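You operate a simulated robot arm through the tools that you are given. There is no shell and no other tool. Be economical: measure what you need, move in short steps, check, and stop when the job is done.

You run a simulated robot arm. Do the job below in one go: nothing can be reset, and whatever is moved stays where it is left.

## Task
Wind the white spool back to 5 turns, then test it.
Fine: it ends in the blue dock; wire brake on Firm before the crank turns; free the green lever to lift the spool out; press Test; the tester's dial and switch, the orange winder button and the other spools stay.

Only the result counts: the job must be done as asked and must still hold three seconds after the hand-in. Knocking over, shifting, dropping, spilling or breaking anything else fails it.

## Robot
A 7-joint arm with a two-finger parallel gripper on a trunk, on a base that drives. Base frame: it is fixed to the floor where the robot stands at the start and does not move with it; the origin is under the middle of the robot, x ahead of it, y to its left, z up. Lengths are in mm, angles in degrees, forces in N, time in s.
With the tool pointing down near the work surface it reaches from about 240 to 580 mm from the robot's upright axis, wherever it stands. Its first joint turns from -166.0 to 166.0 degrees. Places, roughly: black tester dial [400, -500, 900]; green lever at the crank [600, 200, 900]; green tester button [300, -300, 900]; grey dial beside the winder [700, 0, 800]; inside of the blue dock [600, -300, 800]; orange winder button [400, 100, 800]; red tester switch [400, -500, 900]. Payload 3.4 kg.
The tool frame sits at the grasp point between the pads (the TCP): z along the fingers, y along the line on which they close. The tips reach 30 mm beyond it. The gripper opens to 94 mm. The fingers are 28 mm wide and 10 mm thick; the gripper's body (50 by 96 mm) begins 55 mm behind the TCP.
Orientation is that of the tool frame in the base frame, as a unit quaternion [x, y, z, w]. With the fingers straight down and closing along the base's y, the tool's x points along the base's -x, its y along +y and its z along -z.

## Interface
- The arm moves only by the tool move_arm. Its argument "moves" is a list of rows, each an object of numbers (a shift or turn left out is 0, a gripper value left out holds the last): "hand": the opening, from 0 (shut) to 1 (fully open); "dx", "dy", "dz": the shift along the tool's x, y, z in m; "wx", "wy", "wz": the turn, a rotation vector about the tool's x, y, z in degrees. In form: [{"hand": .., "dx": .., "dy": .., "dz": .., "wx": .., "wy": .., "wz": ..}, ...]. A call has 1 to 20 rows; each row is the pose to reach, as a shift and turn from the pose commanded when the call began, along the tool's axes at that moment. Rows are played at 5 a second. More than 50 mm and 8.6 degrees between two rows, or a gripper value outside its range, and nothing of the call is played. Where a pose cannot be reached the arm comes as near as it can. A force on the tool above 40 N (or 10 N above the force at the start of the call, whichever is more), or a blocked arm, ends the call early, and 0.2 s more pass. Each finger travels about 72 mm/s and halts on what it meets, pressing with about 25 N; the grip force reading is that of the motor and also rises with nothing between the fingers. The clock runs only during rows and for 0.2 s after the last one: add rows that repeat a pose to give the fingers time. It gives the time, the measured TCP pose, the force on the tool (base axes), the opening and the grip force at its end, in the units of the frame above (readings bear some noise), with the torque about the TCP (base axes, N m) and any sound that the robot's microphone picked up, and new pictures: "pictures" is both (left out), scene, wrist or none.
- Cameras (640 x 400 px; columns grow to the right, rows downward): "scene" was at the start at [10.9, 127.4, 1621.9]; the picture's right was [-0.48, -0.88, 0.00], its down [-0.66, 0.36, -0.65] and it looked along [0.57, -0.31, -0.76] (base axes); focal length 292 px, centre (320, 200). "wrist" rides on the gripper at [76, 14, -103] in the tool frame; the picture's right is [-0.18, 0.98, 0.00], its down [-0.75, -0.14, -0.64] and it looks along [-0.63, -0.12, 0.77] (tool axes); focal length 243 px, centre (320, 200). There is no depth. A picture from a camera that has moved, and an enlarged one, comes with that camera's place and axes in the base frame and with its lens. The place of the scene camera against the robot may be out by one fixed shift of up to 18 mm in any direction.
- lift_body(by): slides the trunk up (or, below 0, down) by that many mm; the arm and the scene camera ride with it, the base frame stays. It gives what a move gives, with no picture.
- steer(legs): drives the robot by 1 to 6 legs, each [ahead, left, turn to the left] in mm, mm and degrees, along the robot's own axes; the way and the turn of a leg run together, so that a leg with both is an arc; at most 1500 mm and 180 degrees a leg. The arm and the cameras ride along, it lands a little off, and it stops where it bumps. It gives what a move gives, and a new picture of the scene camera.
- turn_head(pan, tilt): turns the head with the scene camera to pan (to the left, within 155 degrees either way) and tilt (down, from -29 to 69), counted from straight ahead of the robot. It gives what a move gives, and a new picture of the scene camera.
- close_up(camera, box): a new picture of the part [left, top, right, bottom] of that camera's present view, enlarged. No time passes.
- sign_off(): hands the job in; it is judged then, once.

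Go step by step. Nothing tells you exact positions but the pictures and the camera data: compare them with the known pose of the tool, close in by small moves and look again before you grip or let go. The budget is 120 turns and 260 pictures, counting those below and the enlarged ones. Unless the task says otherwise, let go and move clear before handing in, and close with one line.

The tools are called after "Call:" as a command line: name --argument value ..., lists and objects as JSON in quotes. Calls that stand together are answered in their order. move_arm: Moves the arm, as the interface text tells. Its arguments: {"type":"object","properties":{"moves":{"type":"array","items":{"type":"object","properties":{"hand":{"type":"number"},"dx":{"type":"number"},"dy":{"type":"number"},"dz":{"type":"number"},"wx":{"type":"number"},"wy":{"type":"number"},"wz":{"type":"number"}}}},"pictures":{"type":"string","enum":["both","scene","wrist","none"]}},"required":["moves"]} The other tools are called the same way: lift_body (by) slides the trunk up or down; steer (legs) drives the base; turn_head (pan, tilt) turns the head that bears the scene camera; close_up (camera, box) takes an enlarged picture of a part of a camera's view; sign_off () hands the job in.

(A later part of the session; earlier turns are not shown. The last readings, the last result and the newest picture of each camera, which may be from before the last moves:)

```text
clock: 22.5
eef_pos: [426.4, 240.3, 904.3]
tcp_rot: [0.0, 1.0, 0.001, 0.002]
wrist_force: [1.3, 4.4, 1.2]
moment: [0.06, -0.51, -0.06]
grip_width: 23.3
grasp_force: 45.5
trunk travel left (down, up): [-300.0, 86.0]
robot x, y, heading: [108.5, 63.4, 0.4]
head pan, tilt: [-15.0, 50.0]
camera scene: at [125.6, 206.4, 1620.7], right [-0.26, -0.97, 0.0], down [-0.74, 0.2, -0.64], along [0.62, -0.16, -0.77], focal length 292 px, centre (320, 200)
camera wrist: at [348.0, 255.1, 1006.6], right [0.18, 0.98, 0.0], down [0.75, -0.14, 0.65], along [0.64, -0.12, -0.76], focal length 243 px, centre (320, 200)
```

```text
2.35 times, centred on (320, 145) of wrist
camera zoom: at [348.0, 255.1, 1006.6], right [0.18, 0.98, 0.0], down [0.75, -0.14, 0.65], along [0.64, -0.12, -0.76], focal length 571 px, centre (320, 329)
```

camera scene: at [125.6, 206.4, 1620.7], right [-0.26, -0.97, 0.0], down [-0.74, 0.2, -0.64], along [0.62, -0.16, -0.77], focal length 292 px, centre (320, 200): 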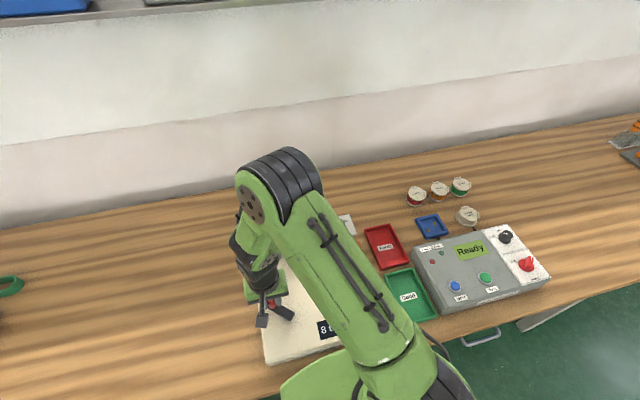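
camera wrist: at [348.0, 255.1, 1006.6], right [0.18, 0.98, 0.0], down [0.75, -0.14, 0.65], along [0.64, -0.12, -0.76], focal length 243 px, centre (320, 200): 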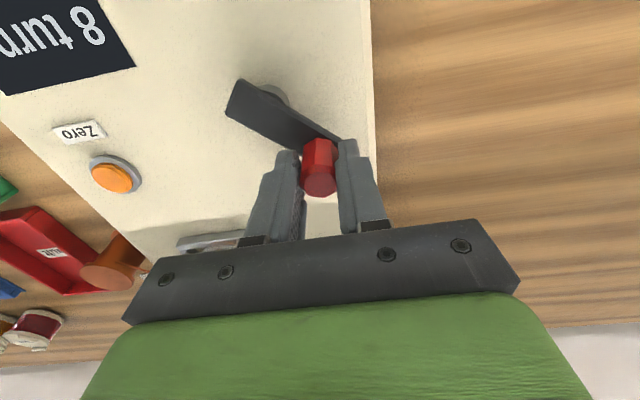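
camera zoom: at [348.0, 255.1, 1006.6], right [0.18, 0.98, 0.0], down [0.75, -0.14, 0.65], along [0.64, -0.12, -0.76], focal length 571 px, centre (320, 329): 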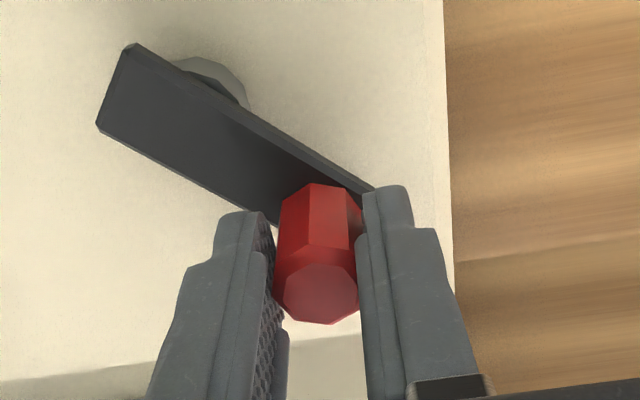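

Gripped on the knob (width 23). I'll try a first 50° counter-clockwise and watch the counter and the forces.

Call:
move_arm --moves '[{"dx": 0.0053, "dy": 0.0053}, {"dx": 0.0114, "dy": 0.0096}, {"dx": 0.0182, "dy": 0.0128}, {"dx": 0.0255, "dy": 0.0147}, {"dx": 0.0329, "dy": 0.0154}, {"dx": 0.0329, "dy": 0.0154}]'

Call:
close_up --camera "wrist" --box '[0, 0, 420, 230]'

```text
clock: 23.9
eef_pos: [390.4, 250.9, 903.5]
tcp_rot: [-0.001, 1.0, -0.001, 0.001]
wrist_force: [4.7, -11.9, 5.5]
moment: [-0.11, -0.26, 0.07]
grip_width: 23.7
grasp_force: 45.2
trunk travel left (down, up): [-300.0, 86.0]
robot x, y, heading: [108.5, 62.2, 0.3]
head pan, tilt: [-15.0, 50.0]
camera scene: at [126.0, 203.1, 1620.9], right [-0.26, -0.97, 0.0], down [-0.74, 0.2, -0.64], along [0.62, -0.16, -0.77], focal length 292 px, centre (320, 200)
camera wrist: at [313.7, 265.9, 1006.4], right [0.18, 0.98, 0.0], down [0.75, -0.14, 0.64], along [0.63, -0.12, -0.77], focal length 243 px, centre (320, 200)
```

scene: 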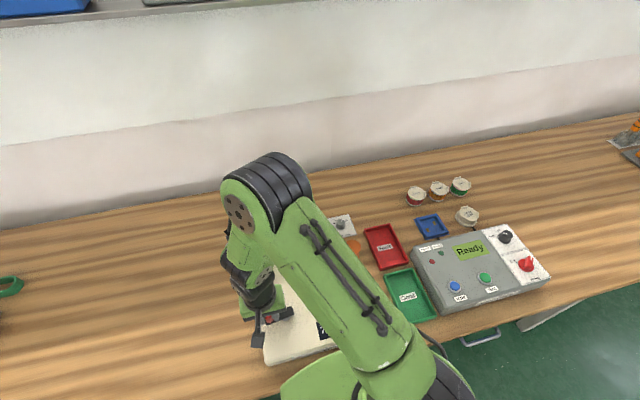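
wrist: 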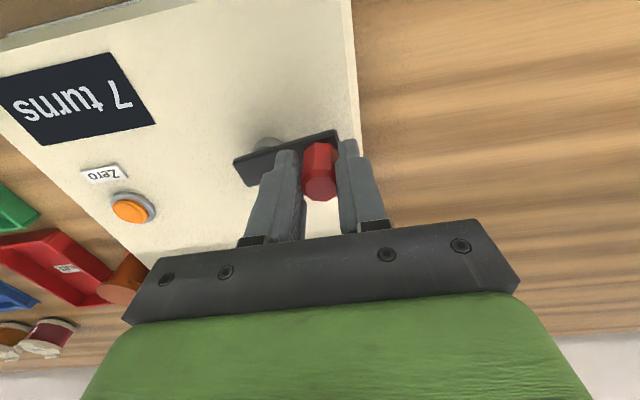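

```text
1.52 times, centred on (210, 115) of wrist
camera zoom: at [313.7, 265.9, 1006.4], right [0.18, 0.98, 0.0], down [0.75, -0.14, 0.64], along [0.63, -0.12, -0.77], focal length 370 px, centre (488, 330)
```

zoom: 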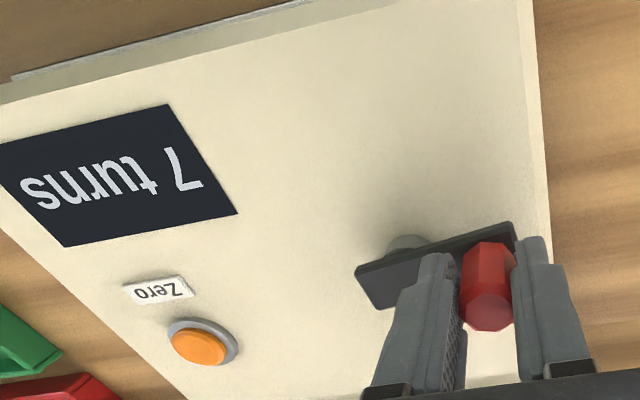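

Counter-clockwise counts down (7 after ~48°). From the two grip points I refine the pivot to about (396,206) with radius 45, and continue to about 210°.

Call:
move_arm --moves '[{"dx": 0.0054, "dy": -0.0048}, {"dx": 0.0163, "dy": -0.0093}, {"dx": 0.0256, "dy": -0.0165}, {"dx": 0.0328, "dy": -0.0258}, {"dx": 0.0373, "dy": -0.0366}, {"dx": 0.0388, "dy": -0.0483}, {"dx": 0.0388, "dy": -0.0483}]' --pictures "wrist"

```text
clock: 25.1
eef_pos: [356.7, 225.0, 904.7]
tcp_rot: [-0.005, 1.0, 0.008, 0.005]
wrist_force: [0.3, 6.1, 4.3]
moment: [-0.87, -0.13, 0.35]
grip_width: 23.8
grasp_force: 44.9
trunk travel left (down, up): [-300.0, 86.0]
robot x, y, heading: [110.0, 62.2, 0.1]
head pan, tilt: [-15.0, 50.0]
stopped in row 6: the force on the tool passed its limit at 46 N (the readings are from after the stop); the commanded pose is now the measured one
camera wrist: at [277.9, 236.3, 1007.2], right [0.17, 0.98, 0.02], down [0.75, -0.14, 0.65], along [0.64, -0.1, -0.76], focal length 243 px, centre (320, 200)
```

wrist: 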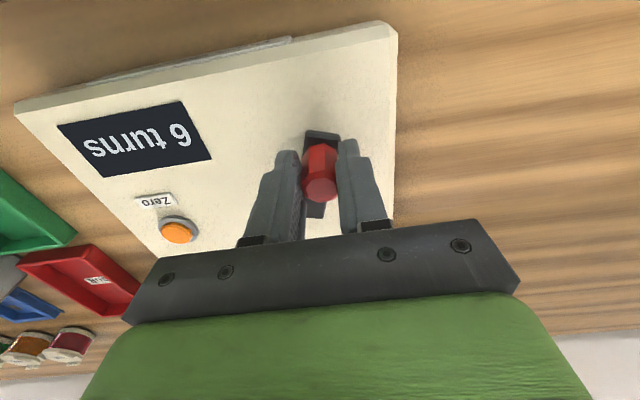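

The counter already shows 6 after only ~117° of crank, so the crank is geared; I must go in small steps now.

Call:
move_arm --moves '[{"dx": 0.0009, "dy": -0.0038, "wx": 0.5, "wy": 0.3}, {"dx": 0.0014, "dy": -0.0077, "wx": 0.9, "wy": 0.5}, {"dx": 0.0014, "dy": -0.0077, "wx": 0.9, "wy": 0.5}]' --pictures "wrist"

```text
clock: 25.9
eef_pos: [355.0, 219.2, 906.6]
tcp_rot: [-0.005, 1.0, 0.001, 0.001]
wrist_force: [-0.1, 22.9, 26.6]
moment: [1.06, 0.19, 0.99]
grip_width: 23.3
grasp_force: 44.8
trunk travel left (down, up): [-300.0, 86.0]
robot x, y, heading: [106.8, 60.3, -0.1]
head pan, tilt: [-15.0, 50.0]
camera wrist: at [276.9, 232.7, 1008.5], right [0.17, 0.98, 0.0], down [0.75, -0.14, 0.64], along [0.63, -0.11, -0.77], focal length 243 px, centre (320, 200)
```

wrist: 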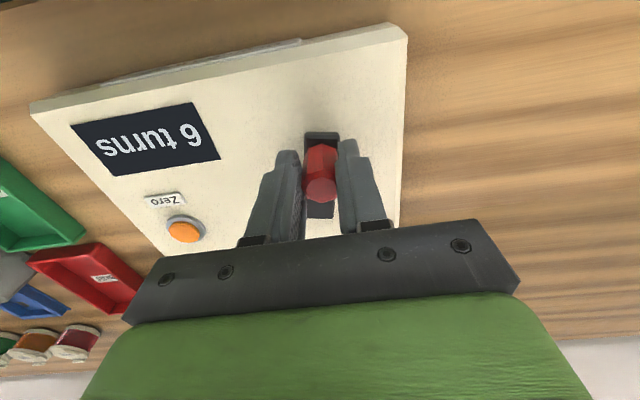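

There's upward force, perhaps fingertips on the crank plate. I'll release, raise a little and look.

Call:
move_arm --moves '[{"hand": 0.35}, {"hand": 0.45}, {"hand": 0.45, "dz": -0.03}, {"hand": 0.45, "dz": -0.03}]'

Call:
close_up --camera "wrist" --box '[220, 60, 420, 230]'

Call:
close_up --camera "scene" --box '[220, 250, 360, 370]'

```text
clock: 26.9
eef_pos: [355.2, 215.6, 934.0]
tcp_rot: [-0.004, 1.0, -0.002, 0.0]
wrist_force: [0.1, -0.2, 1.1]
moment: [0.0, -0.01, 0.0]
grip_width: 42.4
grasp_force: 0.3
trunk travel left (down, up): [-300.0, 86.0]
robot x, y, heading: [112.2, 61.2, 0.2]
head pan, tilt: [-15.0, 50.0]
camera scene: at [126.3, 206.6, 1620.6], right [-0.26, -0.97, 0.0], down [-0.74, 0.2, -0.64], along [0.62, -0.16, -0.77], focal length 292 px, centre (320, 200)
camera wrist: at [277.4, 230.2, 1037.0], right [0.18, 0.98, 0.0], down [0.75, -0.13, 0.64], along [0.63, -0.12, -0.77], focal length 243 px, centre (320, 200)
```

scene: 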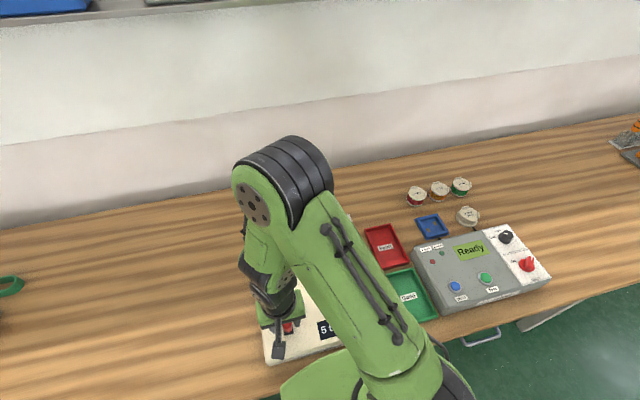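
wrist: 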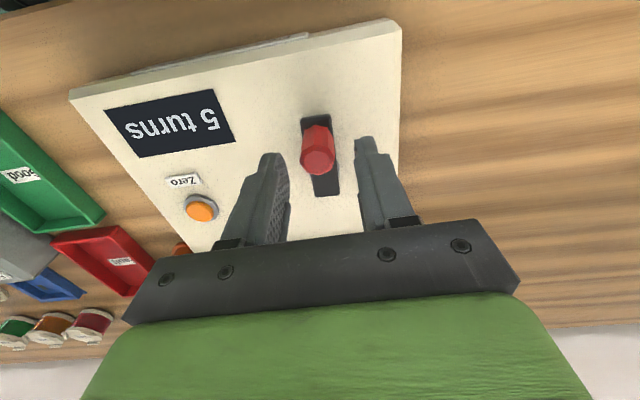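

```text
2.35 times, centred on (320, 145) of wrist
camera zoom: at [277.4, 230.2, 1037.0], right [0.18, 0.98, 0.0], down [0.75, -0.13, 0.64], along [0.63, -0.12, -0.77], focal length 571 px, centre (320, 329)
```

zoom: 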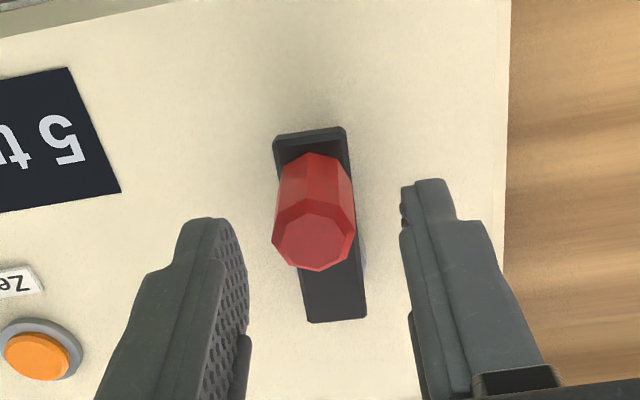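

```text
3.33 times, centred on (290, 310) of scene
camera zoom: at [126.3, 206.6, 1620.6], right [-0.26, -0.97, 0.0], down [-0.74, 0.2, -0.64], along [0.62, -0.16, -0.77], focal length 973 px, centre (420, -167)
```

zoom: 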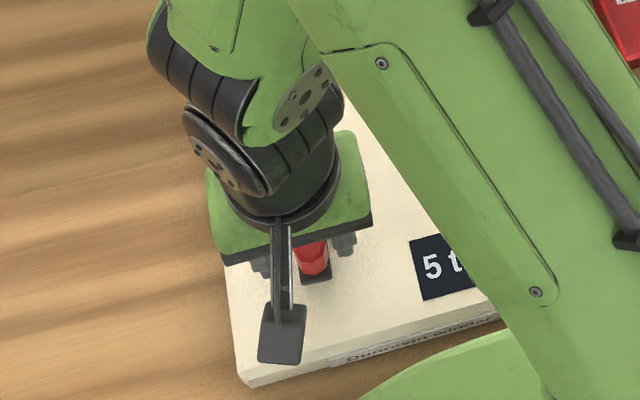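

The counter now reads 5 turns with the crank released. I'll retreat and inspect the green lever and spool.

Call:
move_arm --moves '[{"dz": -0.03}, {"dz": -0.06}, {"dz": -0.1, "dx": -0.02}, {"dz": -0.13, "dx": -0.06, "dy": -0.02}, {"dz": -0.13, "dx": -0.1, "dy": -0.03}, {"dz": -0.13, "dx": -0.14, "dy": -0.03, "hand": 0.8}, {"dz": -0.13, "dx": -0.14, "dy": -0.03, "hand": 1}]'

Call:
close_up --camera "wrist" --box '[140, 20, 440, 220]'

Call:
turn_head --pan 10 --tilt 48

```text
refused: row 4 steps farther than a row can; nothing moved
```

```text
2.00 times, centred on (290, 120) of wrist
camera zoom: at [277.4, 230.2, 1037.0], right [0.18, 0.98, 0.0], down [0.75, -0.13, 0.64], along [0.63, -0.12, -0.77], focal length 485 px, centre (380, 360)
```

zoom: 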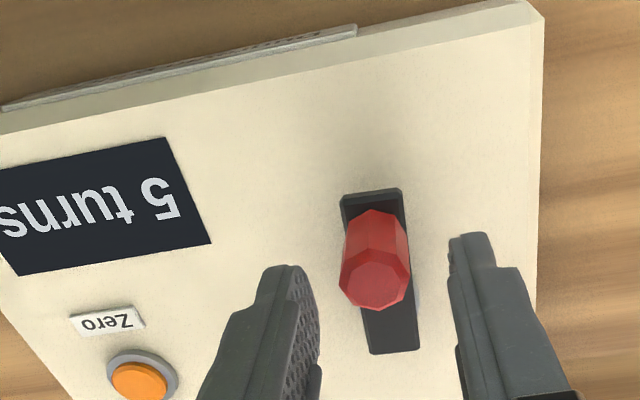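

```text
clock: 27.8
eef_pos: [353.8, 216.3, 934.3]
tcp_rot: [-0.003, 1.0, -0.002, 0.001]
wrist_force: [0.6, 0.1, 0.5]
moment: [0.03, -0.01, 0.0]
grip_width: 42.5
grasp_force: 0.0
trunk travel left (down, up): [-300.0, 86.0]
robot x, y, heading: [108.7, 60.3, 0.3]
head pan, tilt: [10.0, 48.0]
camera scene: at [128.7, 239.6, 1623.4], right [0.18, -0.98, 0.0], down [-0.73, -0.13, -0.67], along [0.66, 0.12, -0.74], focal length 292 px, centre (320, 200)
```

scene: 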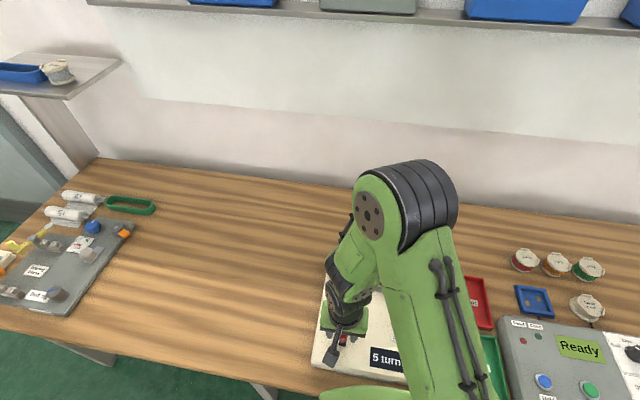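

Call:
move_arm --moves '[{"dz": -0.03}, {"dz": -0.06}, {"dz": -0.1, "dx": -0.02}, {"dz": -0.12, "dx": -0.05, "dy": -0.02}, {"dz": -0.13, "dx": -0.09, "dy": -0.03}, {"dz": -0.13, "dx": -0.13, "dy": -0.03, "hand": 0.8}, {"dz": -0.13, "dx": -0.14, "dy": -0.03, "hand": 1}]'

Call:
close_up --camera "wrist" --box '[140, 20, 440, 220]'

Call:
close_up --camera "scene" --box '[280, 200, 460, 320]'

```text
clock: 29.4
eef_pos: [495.8, 186.1, 1065.1]
tcp_rot: [-0.004, 1.0, -0.002, 0.001]
wrist_force: [0.3, -0.1, 0.4]
moment: [0.01, -0.01, 0.05]
grip_width: 93.9
grasp_force: 0.1
trunk travel left (down, up): [-300.0, 86.0]
robot x, y, heading: [105.6, 61.8, 0.0]
head pan, tilt: [10.0, 48.0]
camera scene: at [128.0, 239.5, 1623.5], right [0.18, -0.98, 0.0], down [-0.73, -0.13, -0.67], along [0.66, 0.12, -0.74], focal length 292 px, centre (320, 200)
camera wrist: at [417.3, 199.8, 1167.7], right [0.18, 0.98, 0.0], down [0.75, -0.13, 0.64], along [0.63, -0.12, -0.77], focal length 243 px, centre (320, 200)
```

scene: 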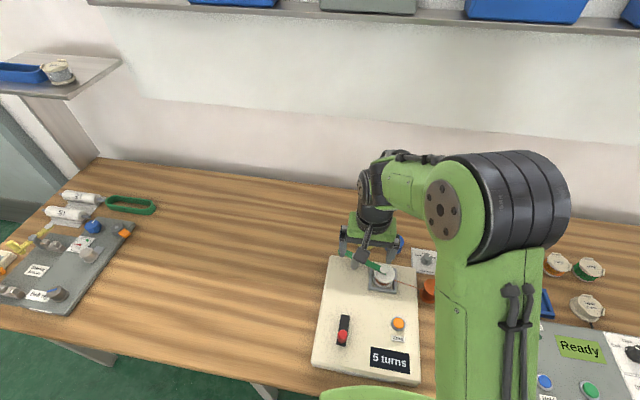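
wrist: 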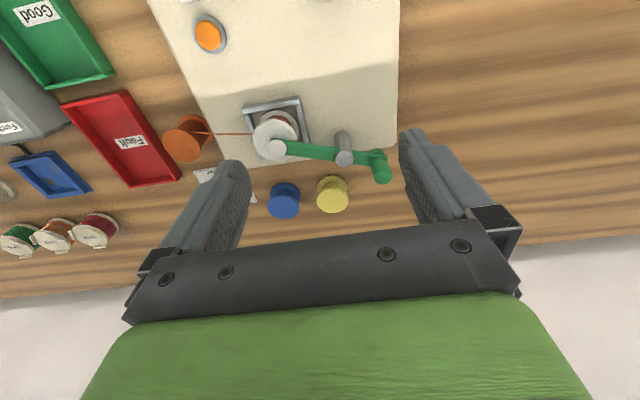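

```text
2.00 times, centred on (290, 120) of wrist
camera zoom: at [417.3, 199.8, 1167.7], right [0.18, 0.98, 0.0], down [0.75, -0.13, 0.64], along [0.63, -0.12, -0.77], focal length 485 px, centre (380, 360)
```

zoom: 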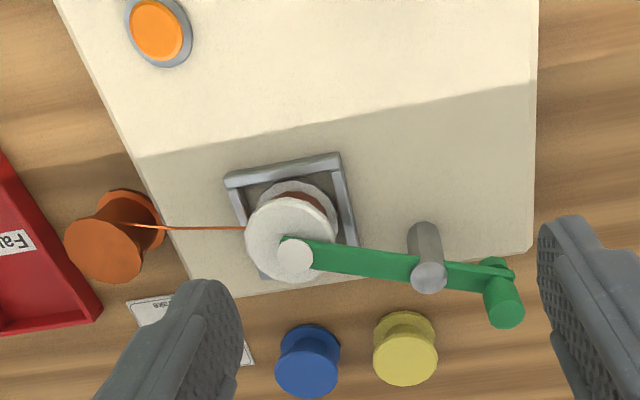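

```text
3.33 times, centred on (370, 260) of scene
camera zoom: at [128.0, 239.5, 1623.5], right [0.18, -0.98, 0.0], down [-0.73, -0.13, -0.67], along [0.66, 0.12, -0.74], focal length 973 px, centre (153, 0)
```

zoom: 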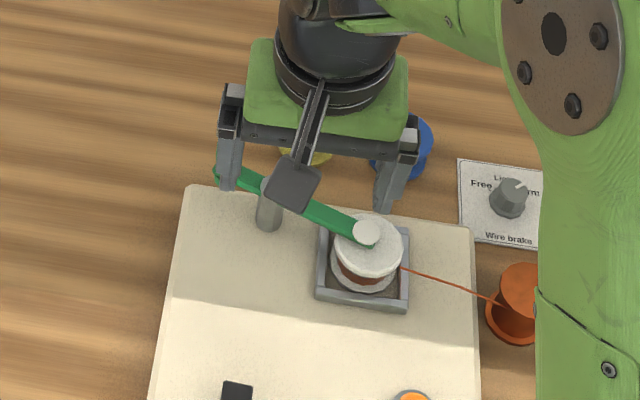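

The green lever is a swing arm on a vertical post at about (576,203): pad at (550,122) on the spool, upright handle at (588,243), top z≈927. I'll approach the handle.

Call:
move_arm --moves '[{"dx": -0.03, "dy": 0.02, "dz": 0.02, "hand": 0.8}, {"dx": -0.06, "dy": 0.04, "dz": 0.04, "hand": 0.6}, {"dx": -0.0927, "dy": 0.057, "dz": 0.06, "hand": 0.42}, {"dx": -0.0927, "dy": 0.057, "dz": 0.09, "hand": 0.42}, {"dx": -0.0927, "dy": 0.057, "dz": 0.09, "hand": 0.42}]'

Call:
close_up --camera "wrist" --box '[220, 60, 420, 230]'

Call:
close_up --camera "scene" --box '[280, 200, 460, 320]'

```text
clock: 30.6
eef_pos: [587.6, 243.5, 974.0]
tcp_rot: [-0.003, 1.0, -0.001, 0.0]
wrist_force: [0.4, 0.3, -0.5]
moment: [-0.01, 0.01, 0.03]
grip_width: 39.7
grasp_force: 0.0
trunk travel left (down, up): [-300.0, 86.0]
robot x, y, heading: [110.8, 60.0, 0.2]
head pan, tilt: [10.0, 48.0]
camera scene: at [128.7, 239.8, 1623.4], right [0.18, -0.98, 0.0], down [-0.73, -0.13, -0.67], along [0.66, 0.12, -0.74], focal length 292 px, centre (320, 200)
camera wrist: at [509.6, 257.9, 1076.7], right [0.18, 0.98, 0.0], down [0.75, -0.13, 0.64], along [0.63, -0.12, -0.77], focal length 243 px, centre (320, 200)
```

scene: 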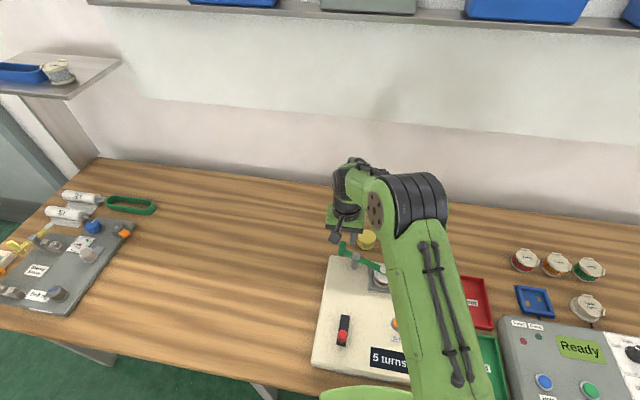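
wrist: 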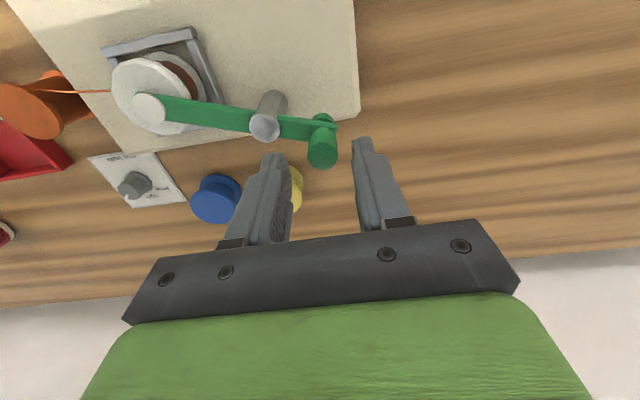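

```text
2.35 times, centred on (320, 145) of wrist
camera zoom: at [509.6, 257.9, 1076.7], right [0.18, 0.98, 0.0], down [0.75, -0.13, 0.64], along [0.63, -0.12, -0.77], focal length 571 px, centre (320, 329)
```

zoom: 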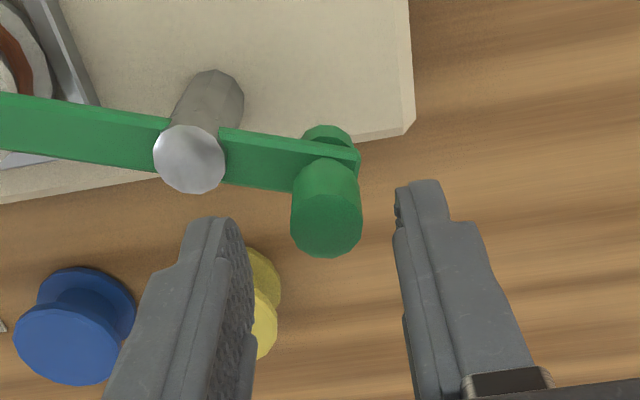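

```text
3.33 times, centred on (370, 260) of scene
camera zoom: at [128.7, 239.8, 1623.4], right [0.18, -0.98, 0.0], down [-0.73, -0.13, -0.67], along [0.66, 0.12, -0.74], focal length 973 px, centre (153, 0)
```

zoom: 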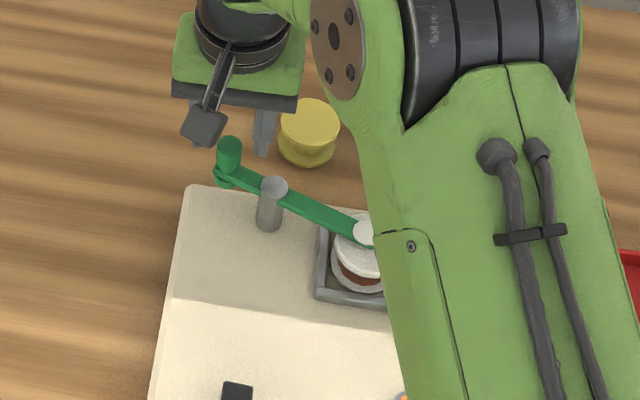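

Aligned over the handle. I'll go down and grip it.

Call:
move_arm --moves '[{"dx": -0.0035, "dz": 0.015}, {"dx": -0.0035, "dz": 0.03}, {"dx": -0.0035, "dz": 0.04}, {"dx": -0.0035, "dz": 0.04, "hand": 0.2}, {"dx": -0.0035, "dz": 0.04, "hand": 0.12}, {"dx": -0.0035, "dz": 0.04, "hand": 0.12}]'

Call:
close_up --camera "wrist" --box '[220, 60, 420, 230]'

```text
clock: 32.0
eef_pos: [591.3, 245.3, 934.8]
tcp_rot: [-0.004, 1.0, -0.003, -0.001]
wrist_force: [0.3, -0.5, -4.0]
moment: [0.84, -0.25, -0.05]
grip_width: 21.7
grasp_force: 45.1
trunk travel left (down, up): [-300.0, 86.0]
robot x, y, heading: [110.2, 58.3, 0.2]
head pan, tilt: [10.0, 48.0]
camera scene: at [129.0, 239.5, 1623.4], right [0.18, -0.98, 0.0], down [-0.73, -0.13, -0.67], along [0.66, 0.12, -0.74], focal length 292 px, centre (320, 200)
camera wrist: at [513.8, 258.2, 1037.1], right [0.18, 0.98, 0.0], down [0.75, -0.13, 0.64], along [0.63, -0.12, -0.77], focal length 243 px, centre (320, 200)
```

scene: 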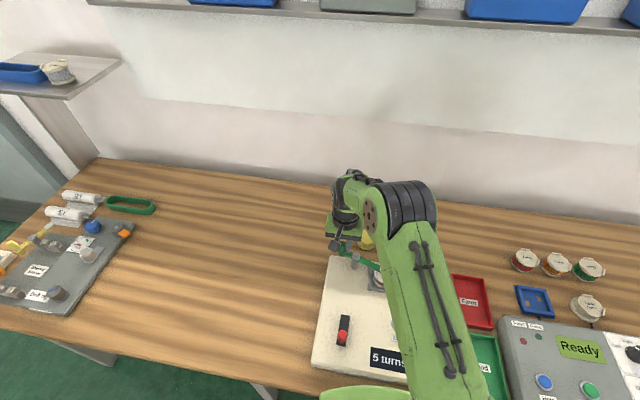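
wrist: 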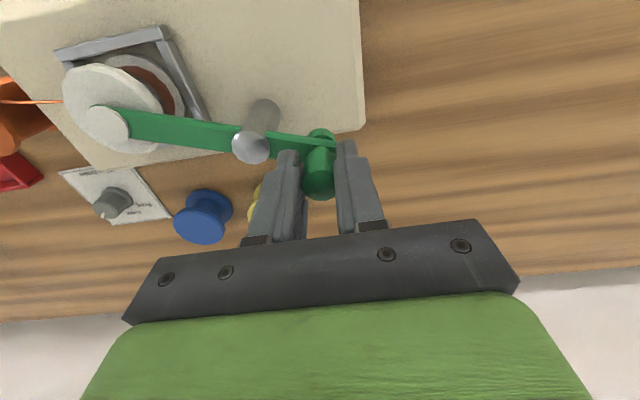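

```text
2.35 times, centred on (320, 145) of wrist
camera zoom: at [513.8, 258.2, 1037.1], right [0.18, 0.98, 0.0], down [0.75, -0.13, 0.64], along [0.63, -0.12, -0.77], focal length 571 px, centre (320, 329)
```

zoom: 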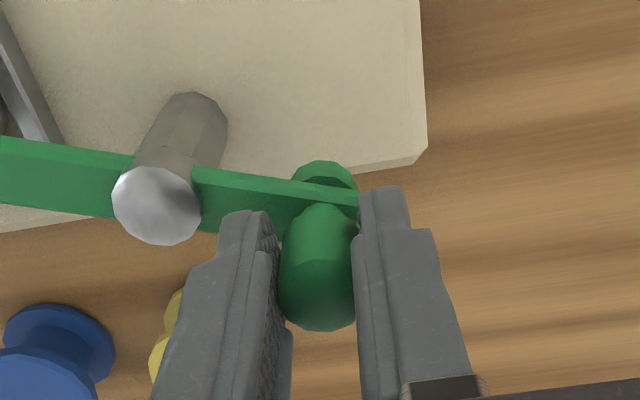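

Gripped. I'll test a small horizontal swing (handle away from the robot, pad toward it).

Call:
move_arm --moves '[{"dx": -0.0039, "dy": -0.0016}, {"dx": -0.0073, "dy": -0.0034}, {"dx": -0.0106, "dy": -0.0055}, {"dx": -0.0106, "dy": -0.0055}]' --pictures "wrist"

```text
clock: 33.0
eef_pos: [601.4, 239.6, 933.1]
tcp_rot: [-0.005, 1.0, -0.002, -0.001]
wrist_force: [-7.5, 8.1, -10.4]
moment: [0.57, 0.76, -0.44]
grip_width: 21.8
grasp_force: 44.6
trunk travel left (down, up): [-300.0, 86.0]
robot x, y, heading: [110.0, 63.0, 0.5]
head pan, tilt: [10.0, 48.0]
camera wrist: at [523.5, 254.5, 1037.5], right [0.17, 0.98, 0.0], down [0.76, -0.13, 0.64], along [0.63, -0.11, -0.77], focal length 243 px, centre (320, 200)
```

wrist: 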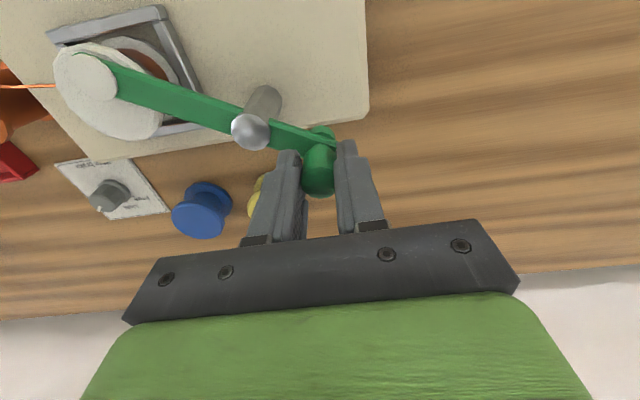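

It swings freely. I'll continue the arc to open it fully.

Call:
move_arm --moves '[{"dx": -0.0059, "dy": -0.005}, {"dx": -0.0109, "dy": -0.0109}, {"dx": -0.0148, "dy": -0.0177}, {"dx": -0.0175, "dy": -0.025}, {"dx": -0.0188, "dy": -0.0326}, {"dx": -0.0188, "dy": -0.0326}]'

```text
clock: 34.4
eef_pos: [623.3, 207.4, 935.3]
tcp_rot: [-0.004, 1.0, -0.001, 0.002]
wrist_force: [7.9, 12.4, 11.3]
moment: [0.67, -0.2, -0.44]
grip_width: 21.3
grasp_force: 44.1
trunk travel left (down, up): [-300.0, 86.0]
robot x, y, heading: [108.4, 59.5, 0.1]
head pan, tilt: [10.0, 48.0]
camera scene: at [129.0, 241.3, 1623.3], right [0.18, -0.98, 0.0], down [-0.73, -0.13, -0.67], along [0.66, 0.12, -0.74], focal length 292 px, centre (320, 200)
camera wrist: at [544.5, 220.9, 1038.6], right [0.18, 0.98, 0.0], down [0.75, -0.13, 0.65], along [0.64, -0.12, -0.76], focal length 243 px, centre (320, 200)
```

scene: 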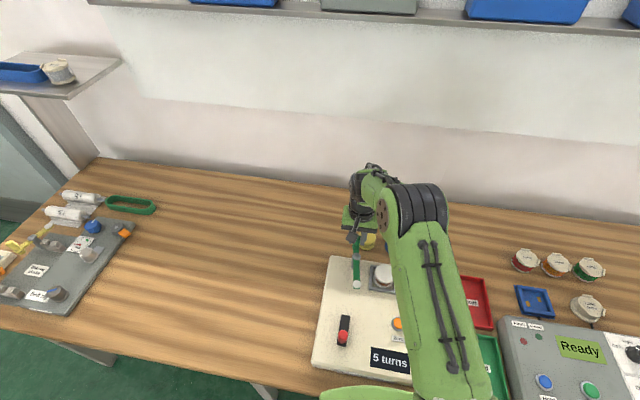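
wrist: 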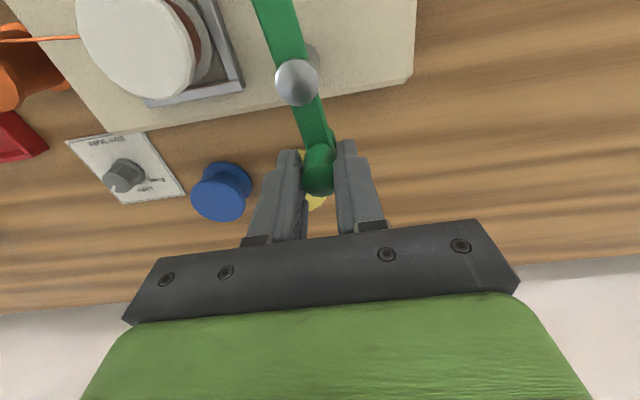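

The lever is swung clear of the spool. I'll let go, rise, and look at the spool.

Call:
move_arm --moves '[{"hand": 0.3}, {"hand": 0.4}, {"hand": 0.4, "dz": -0.02}, {"hand": 0.4, "dz": -0.05}, {"hand": 0.5, "dz": -0.09}, {"hand": 0.7, "dz": -0.11, "dx": 0.03, "dy": -0.03}, {"hand": 0.9, "dz": -0.11, "dx": 0.06, "dy": -0.06}, {"hand": 0.9, "dz": -0.11, "dx": 0.08, "dy": -0.085}, {"hand": 0.9, "dz": -0.11, "dx": 0.08, "dy": -0.085}]'

Call:
close_up --camera "wrist" --box '[220, 20, 480, 200]'

Call:
close_up --camera "scene" --box '[300, 220, 460, 390]'

```text
clock: 36.4
eef_pos: [542.6, 120.2, 1047.1]
tcp_rot: [-0.004, 1.0, -0.002, -0.001]
wrist_force: [-0.9, 0.6, 0.1]
moment: [-0.02, -0.02, -0.03]
grip_width: 84.8
grasp_force: 0.1
trunk travel left (down, up): [-300.0, 86.0]
robot x, y, heading: [107.8, 60.8, -0.1]
head pan, tilt: [10.0, 48.0]
camera scene: at [129.1, 240.2, 1623.4], right [0.18, -0.98, 0.0], down [-0.73, -0.13, -0.67], along [0.66, 0.12, -0.74], focal length 292 px, centre (320, 200)
camera wrist: at [464.9, 133.4, 1148.7], right [0.18, 0.98, 0.0], down [0.75, -0.13, 0.64], along [0.63, -0.12, -0.77], focal length 243 px, centre (320, 200)
```

scene: 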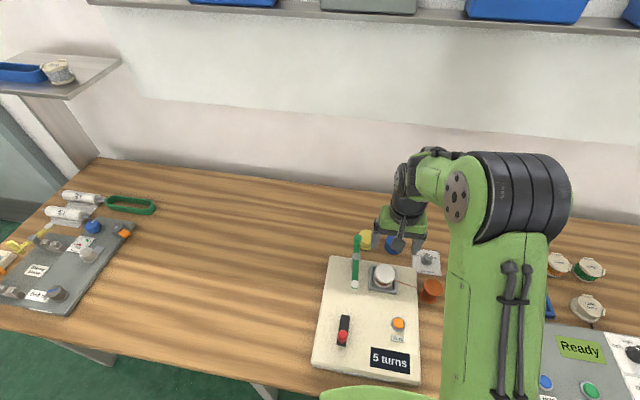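
wrist: 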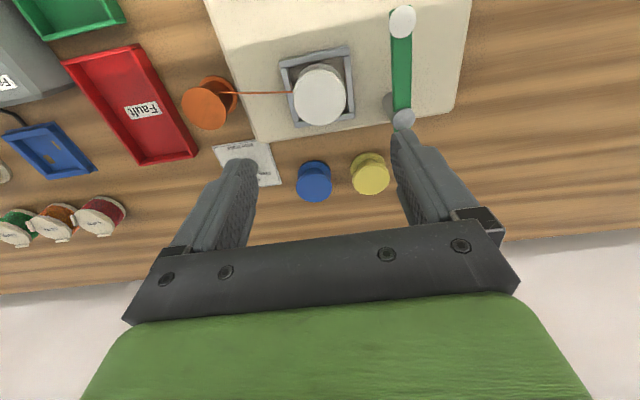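

```text
2.22 times, centred on (350, 110) of wrist
camera zoom: at [464.9, 133.4, 1148.7], right [0.18, 0.98, 0.0], down [0.75, -0.13, 0.64], along [0.63, -0.12, -0.77], focal length 539 px, centre (253, 400)
```

zoom: 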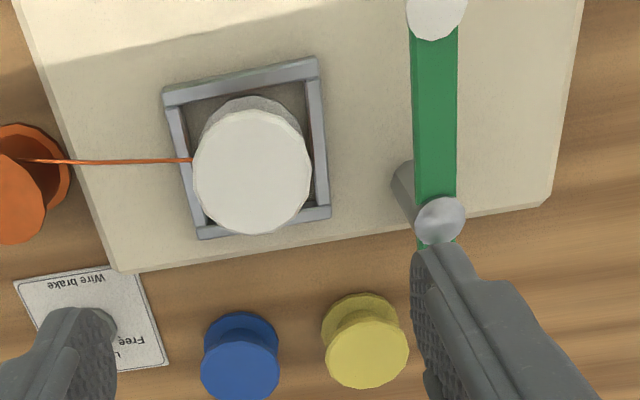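

```text
2.35 times, centred on (380, 305) of scene
camera zoom: at [129.1, 240.2, 1623.4], right [0.18, -0.98, 0.0], down [-0.73, -0.13, -0.67], along [0.66, 0.12, -0.74], focal length 687 px, centre (179, -47)
```

zoom: 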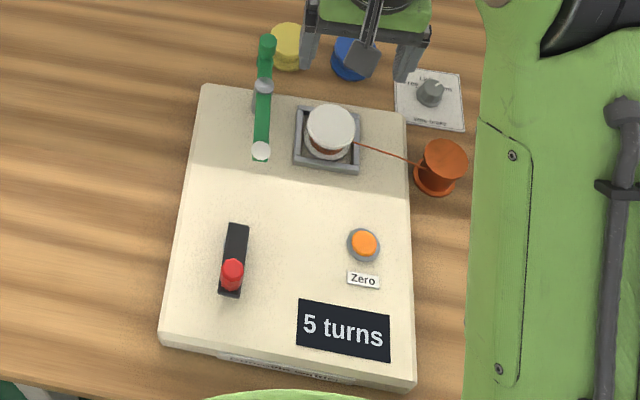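

The lever is clear and the counter still shows 5. The wire leaves the spool toward -y, so I'll turn the gripper 90° to grip the top flange along x, at about (548,118), top z≈878.

Call:
move_arm --moves '[{"wz": 8}, {"wz": 16}, {"wz": 24}, {"wz": 32}, {"wz": 40}, {"wz": 48}, {"wz": 56}, {"wz": 64}, {"wz": 72}, {"wz": 80}, {"wz": 88, "dz": 0.03}, {"wz": 90, "dz": 0.06, "dx": -0.005, "dy": -0.003}, {"wz": 90, "dz": 0.08, "dx": -0.005, "dy": -0.003, "hand": 1}]'

Call:
close_up --camera "wrist" --box '[180, 20, 460, 220]'

Call:
close_up --camera "scene" --box '[320, 200, 480, 320]'

```text
clock: 39.2
eef_pos: [546.1, 117.7, 963.7]
tcp_rot: [0.706, 0.709, 0.0, 0.002]
wrist_force: [0.0, 0.3, -0.7]
moment: [-0.02, 0.01, 0.0]
grip_width: 93.9
grasp_force: 0.0
trunk travel left (down, up): [-300.0, 86.0]
robot x, y, heading: [109.1, 61.7, -0.1]
head pan, tilt: [10.0, 48.0]
camera scene: at [128.9, 239.7, 1623.4], right [0.18, -0.98, 0.0], down [-0.73, -0.13, -0.67], along [0.66, 0.12, -0.74], focal length 292 px, centre (320, 200)
camera wrist: at [559.2, 193.0, 1066.4], right [0.98, -0.18, 0.0], down [-0.14, -0.75, 0.64], along [-0.11, -0.63, -0.76], focal length 243 px, centre (320, 200)
```

scene: 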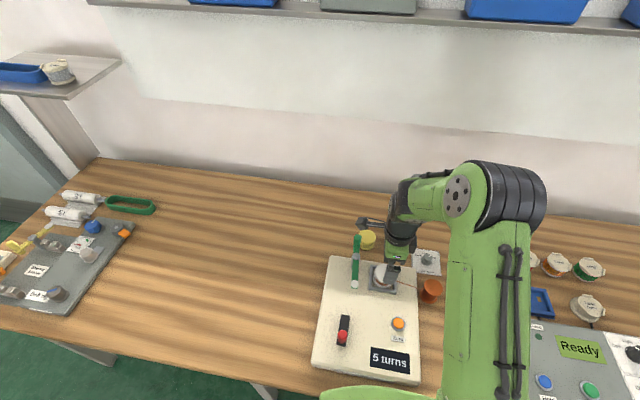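
wrist: 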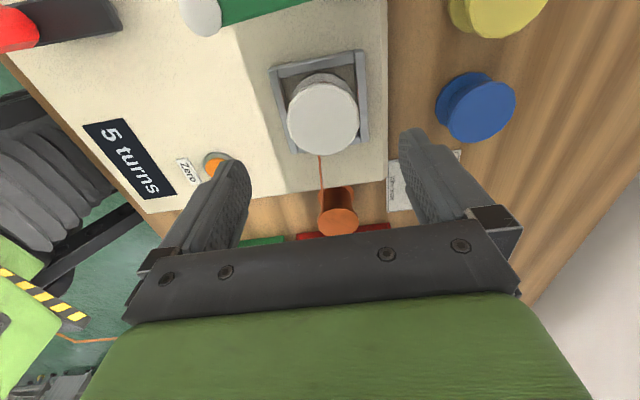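

```text
2.00 times, centred on (320, 120) of wrist
camera zoom: at [559.2, 193.0, 1066.4], right [0.98, -0.18, 0.0], down [-0.14, -0.75, 0.64], along [-0.11, -0.63, -0.76], focal length 485 px, centre (320, 360)
```

zoom: 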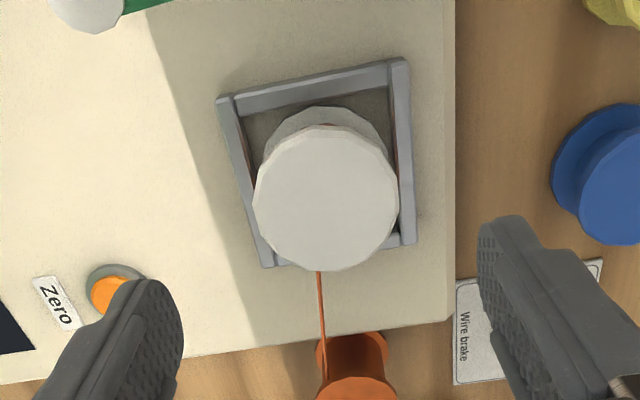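

```text
3.33 times, centred on (400, 260) of scene
camera zoom: at [128.9, 239.7, 1623.4], right [0.18, -0.98, 0.0], down [-0.73, -0.13, -0.67], along [0.66, 0.12, -0.74], focal length 973 px, centre (53, 0)
```

zoom: 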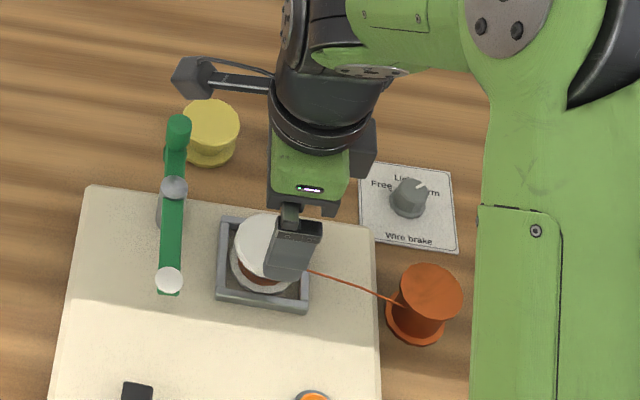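

Spool confirmed at (548,118), top z≈872. I'll lower around the top flange and close gently.

Call:
move_arm --moves '[{"dy": 0.002, "dx": 0.001, "dz": 0.03}, {"dy": 0.002, "dx": 0.001, "dz": 0.055}, {"dy": 0.002, "dx": 0.001, "dz": 0.068}, {"dy": 0.002, "dx": 0.001, "dz": 0.076}, {"dy": 0.002, "dx": 0.001, "dz": 0.076, "hand": 0.75}, {"dy": 0.002, "dx": 0.001, "dz": 0.076, "hand": 0.75}]'

Call:
close_up --camera "scene" --box '[320, 200, 480, 320]'

Call:
close_up --camera "wrist" --box '[180, 20, 460, 220]'

```text
clock: 40.6
eef_pos: [549.3, 117.6, 888.3]
tcp_rot: [0.704, 0.71, -0.001, 0.001]
wrist_force: [-0.2, -0.1, 0.6]
moment: [-0.02, 0.01, 0.02]
grip_width: 70.5
grasp_force: 0.0
trunk travel left (down, up): [-300.0, 86.0]
robot x, y, heading: [109.3, 58.6, 0.2]
head pan, tilt: [10.0, 48.0]
camera scene: at [128.7, 239.6, 1623.4], right [0.18, -0.98, 0.0], down [-0.73, -0.13, -0.67], along [0.66, 0.12, -0.74], focal length 292 px, centre (320, 200)
camera wrist: at [561.7, 194.7, 990.8], right [0.98, -0.18, 0.0], down [-0.14, -0.75, 0.64], along [-0.11, -0.63, -0.76], focal length 243 px, centre (320, 200)
```

scene: 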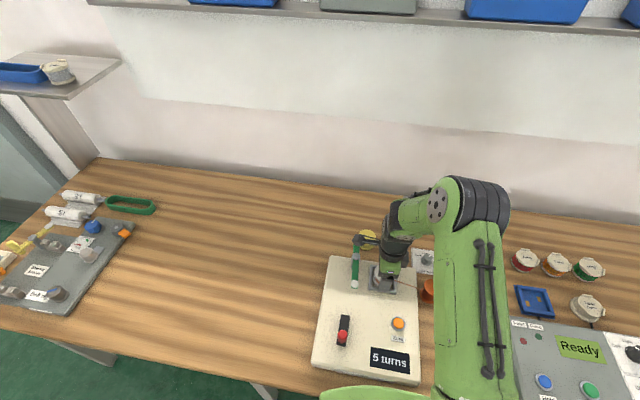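
wrist: 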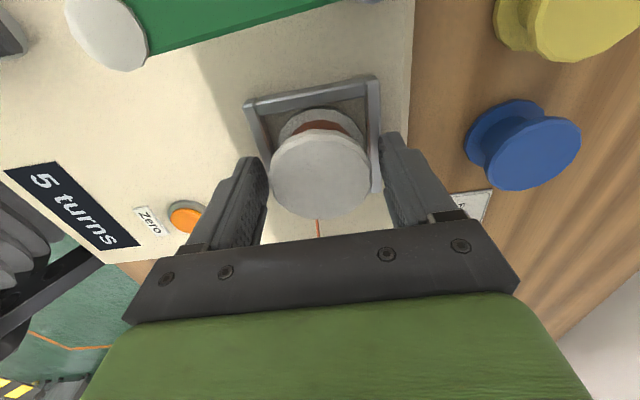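

```text
3.33 times, centred on (400, 260) of scene
camera zoom: at [128.7, 239.6, 1623.4], right [0.18, -0.98, 0.0], down [-0.73, -0.13, -0.67], along [0.66, 0.12, -0.74], focal length 973 px, centre (53, 0)
```

zoom: 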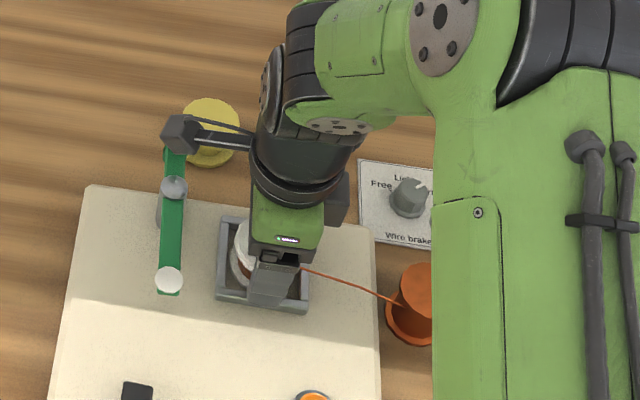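

```text
2.00 times, centred on (320, 120) of wrist
camera zoom: at [561.7, 194.7, 990.8], right [0.98, -0.18, 0.0], down [-0.14, -0.75, 0.64], along [-0.11, -0.63, -0.76], focal length 485 px, centre (320, 360)
```

zoom: 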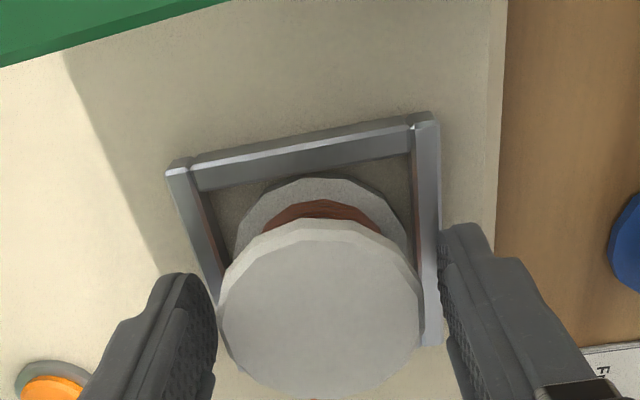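

Aligned. Closing on the flange.

Call:
move_arm --moves '[{"hand": 0.65}, {"hand": 0.55}, {"hand": 0.5}, {"hand": 0.5}, {"hand": 0.5}]' --pictures "wrist"

```text
clock: 41.8
eef_pos: [549.6, 118.9, 888.2]
tcp_rot: [0.705, 0.709, 0.0, 0.001]
wrist_force: [0.5, -0.3, 0.2]
moment: [0.0, 0.03, 0.0]
grip_width: 57.0
grasp_force: 25.4
trunk travel left (down, up): [-300.0, 86.0]
robot x, y, heading: [109.8, 62.8, 0.3]
head pan, tilt: [10.0, 48.0]
camera wrist: at [561.6, 194.7, 990.9], right [0.98, -0.18, 0.0], down [-0.14, -0.75, 0.64], along [-0.11, -0.63, -0.76], focal length 243 px, centre (320, 200)
```

wrist: 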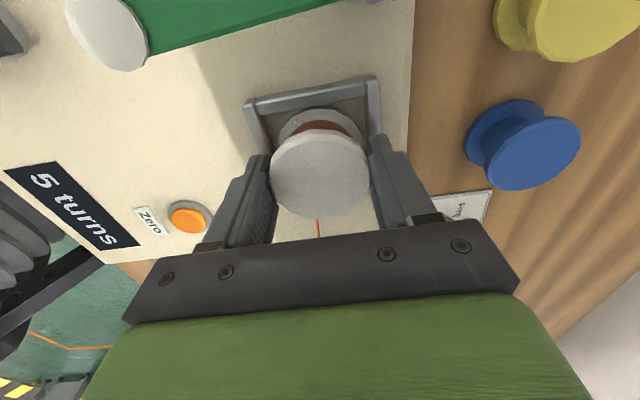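

Gripped at 57 mm. Lifting slowly straight up.

Call:
move_arm --moves '[{"dz": -0.006}, {"dz": -0.015}, {"dz": -0.025}, {"dz": -0.04}, {"dz": -0.06}, {"dz": -0.08}, {"dz": -0.08}]'

Call:
close_up --camera "scene" --box '[300, 180, 480, 390]'

```text
clock: 43.4
eef_pos: [550.3, 119.8, 969.1]
tcp_rot: [0.704, 0.71, -0.001, 0.001]
wrist_force: [-0.7, -0.1, -0.9]
moment: [-0.01, -0.01, 0.0]
grip_width: 57.0
grasp_force: 24.8
trunk travel left (down, up): [-300.0, 86.0]
robot x, y, heading: [110.1, 61.7, 0.1]
head pan, tilt: [10.0, 48.0]
camera scene: at [129.0, 239.6, 1623.4], right [0.18, -0.98, 0.0], down [-0.73, -0.13, -0.67], along [0.66, 0.12, -0.74], focal length 292 px, centre (320, 200)
camera wrist: at [562.0, 195.8, 1071.8], right [0.98, -0.18, 0.0], down [-0.14, -0.75, 0.64], along [-0.11, -0.63, -0.76], focal length 243 px, centre (320, 200)
```

scene: 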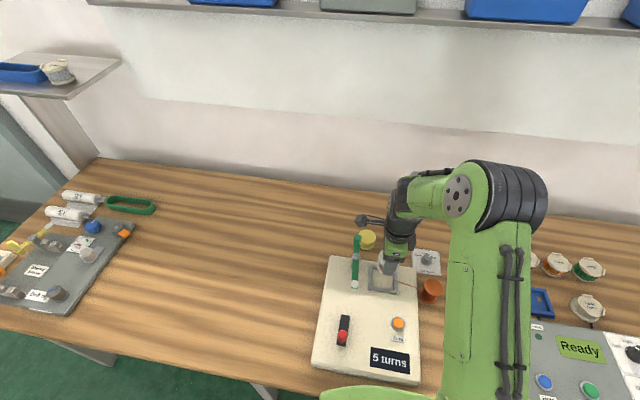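
wrist: 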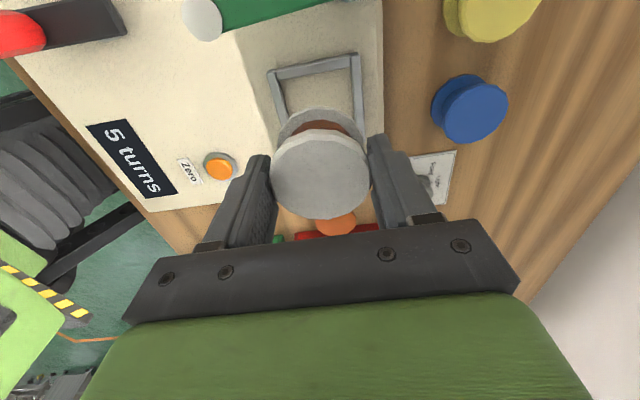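

```text
1.90 times, centred on (390, 285) of scene
camera zoom: at [129.0, 239.6, 1623.4], right [0.18, -0.98, 0.0], down [-0.73, -0.13, -0.67], along [0.66, 0.12, -0.74], focal length 556 px, centre (187, 38)
```

zoom: 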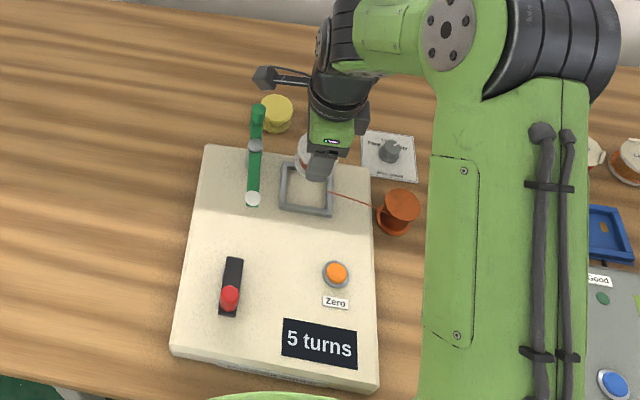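

The spool is out and the wire came away. I'll raise it and drive back and right toward the dock.

Call:
move_arm --moves '[{"dz": -0.03}, {"dz": -0.06}, {"dz": -0.09}, {"dz": -0.11}, {"dz": -0.11}]' --pictures "none"

Call:
steer --legs '[[-60, 0, 0], [0, -290, 0]]'

```text
clock: 44.6
eef_pos: [549.1, 118.8, 1081.2]
tcp_rot: [0.704, 0.71, -0.002, 0.002]
wrist_force: [-0.4, 0.2, -0.5]
moment: [-0.01, 0.0, -0.02]
grip_width: 57.3
grasp_force: 25.0
trunk travel left (down, up): [-300.0, 86.0]
robot x, y, heading: [108.8, 61.1, 0.0]
head pan, tilt: [10.0, 48.0]
```

```text
clock: 47.2
eef_pos: [491.8, -172.2, 1080.8]
tcp_rot: [0.703, 0.712, -0.001, 0.0]
wrist_force: [-0.9, 0.1, -1.0]
moment: [0.02, -0.02, 0.0]
grip_width: 56.9
grasp_force: 25.7
trunk travel left (down, up): [-300.0, 86.0]
robot x, y, heading: [51.8, -229.5, 0.6]
head pan, tilt: [10.0, 48.0]
camera scene: at [70.3, -53.3, 1623.6], right [0.18, -0.98, 0.0], down [-0.73, -0.13, -0.67], along [0.66, 0.12, -0.74], focal length 292 px, centre (320, 200)
```

scene: 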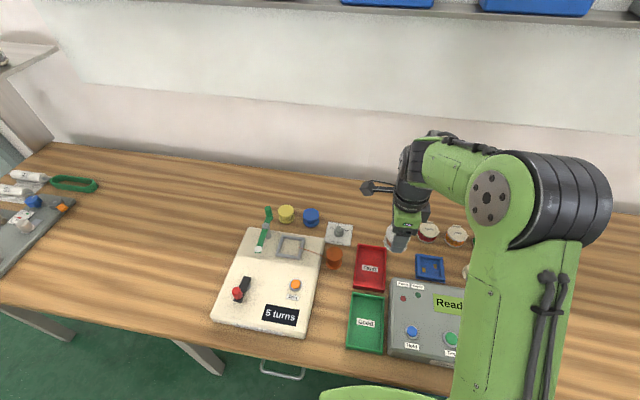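

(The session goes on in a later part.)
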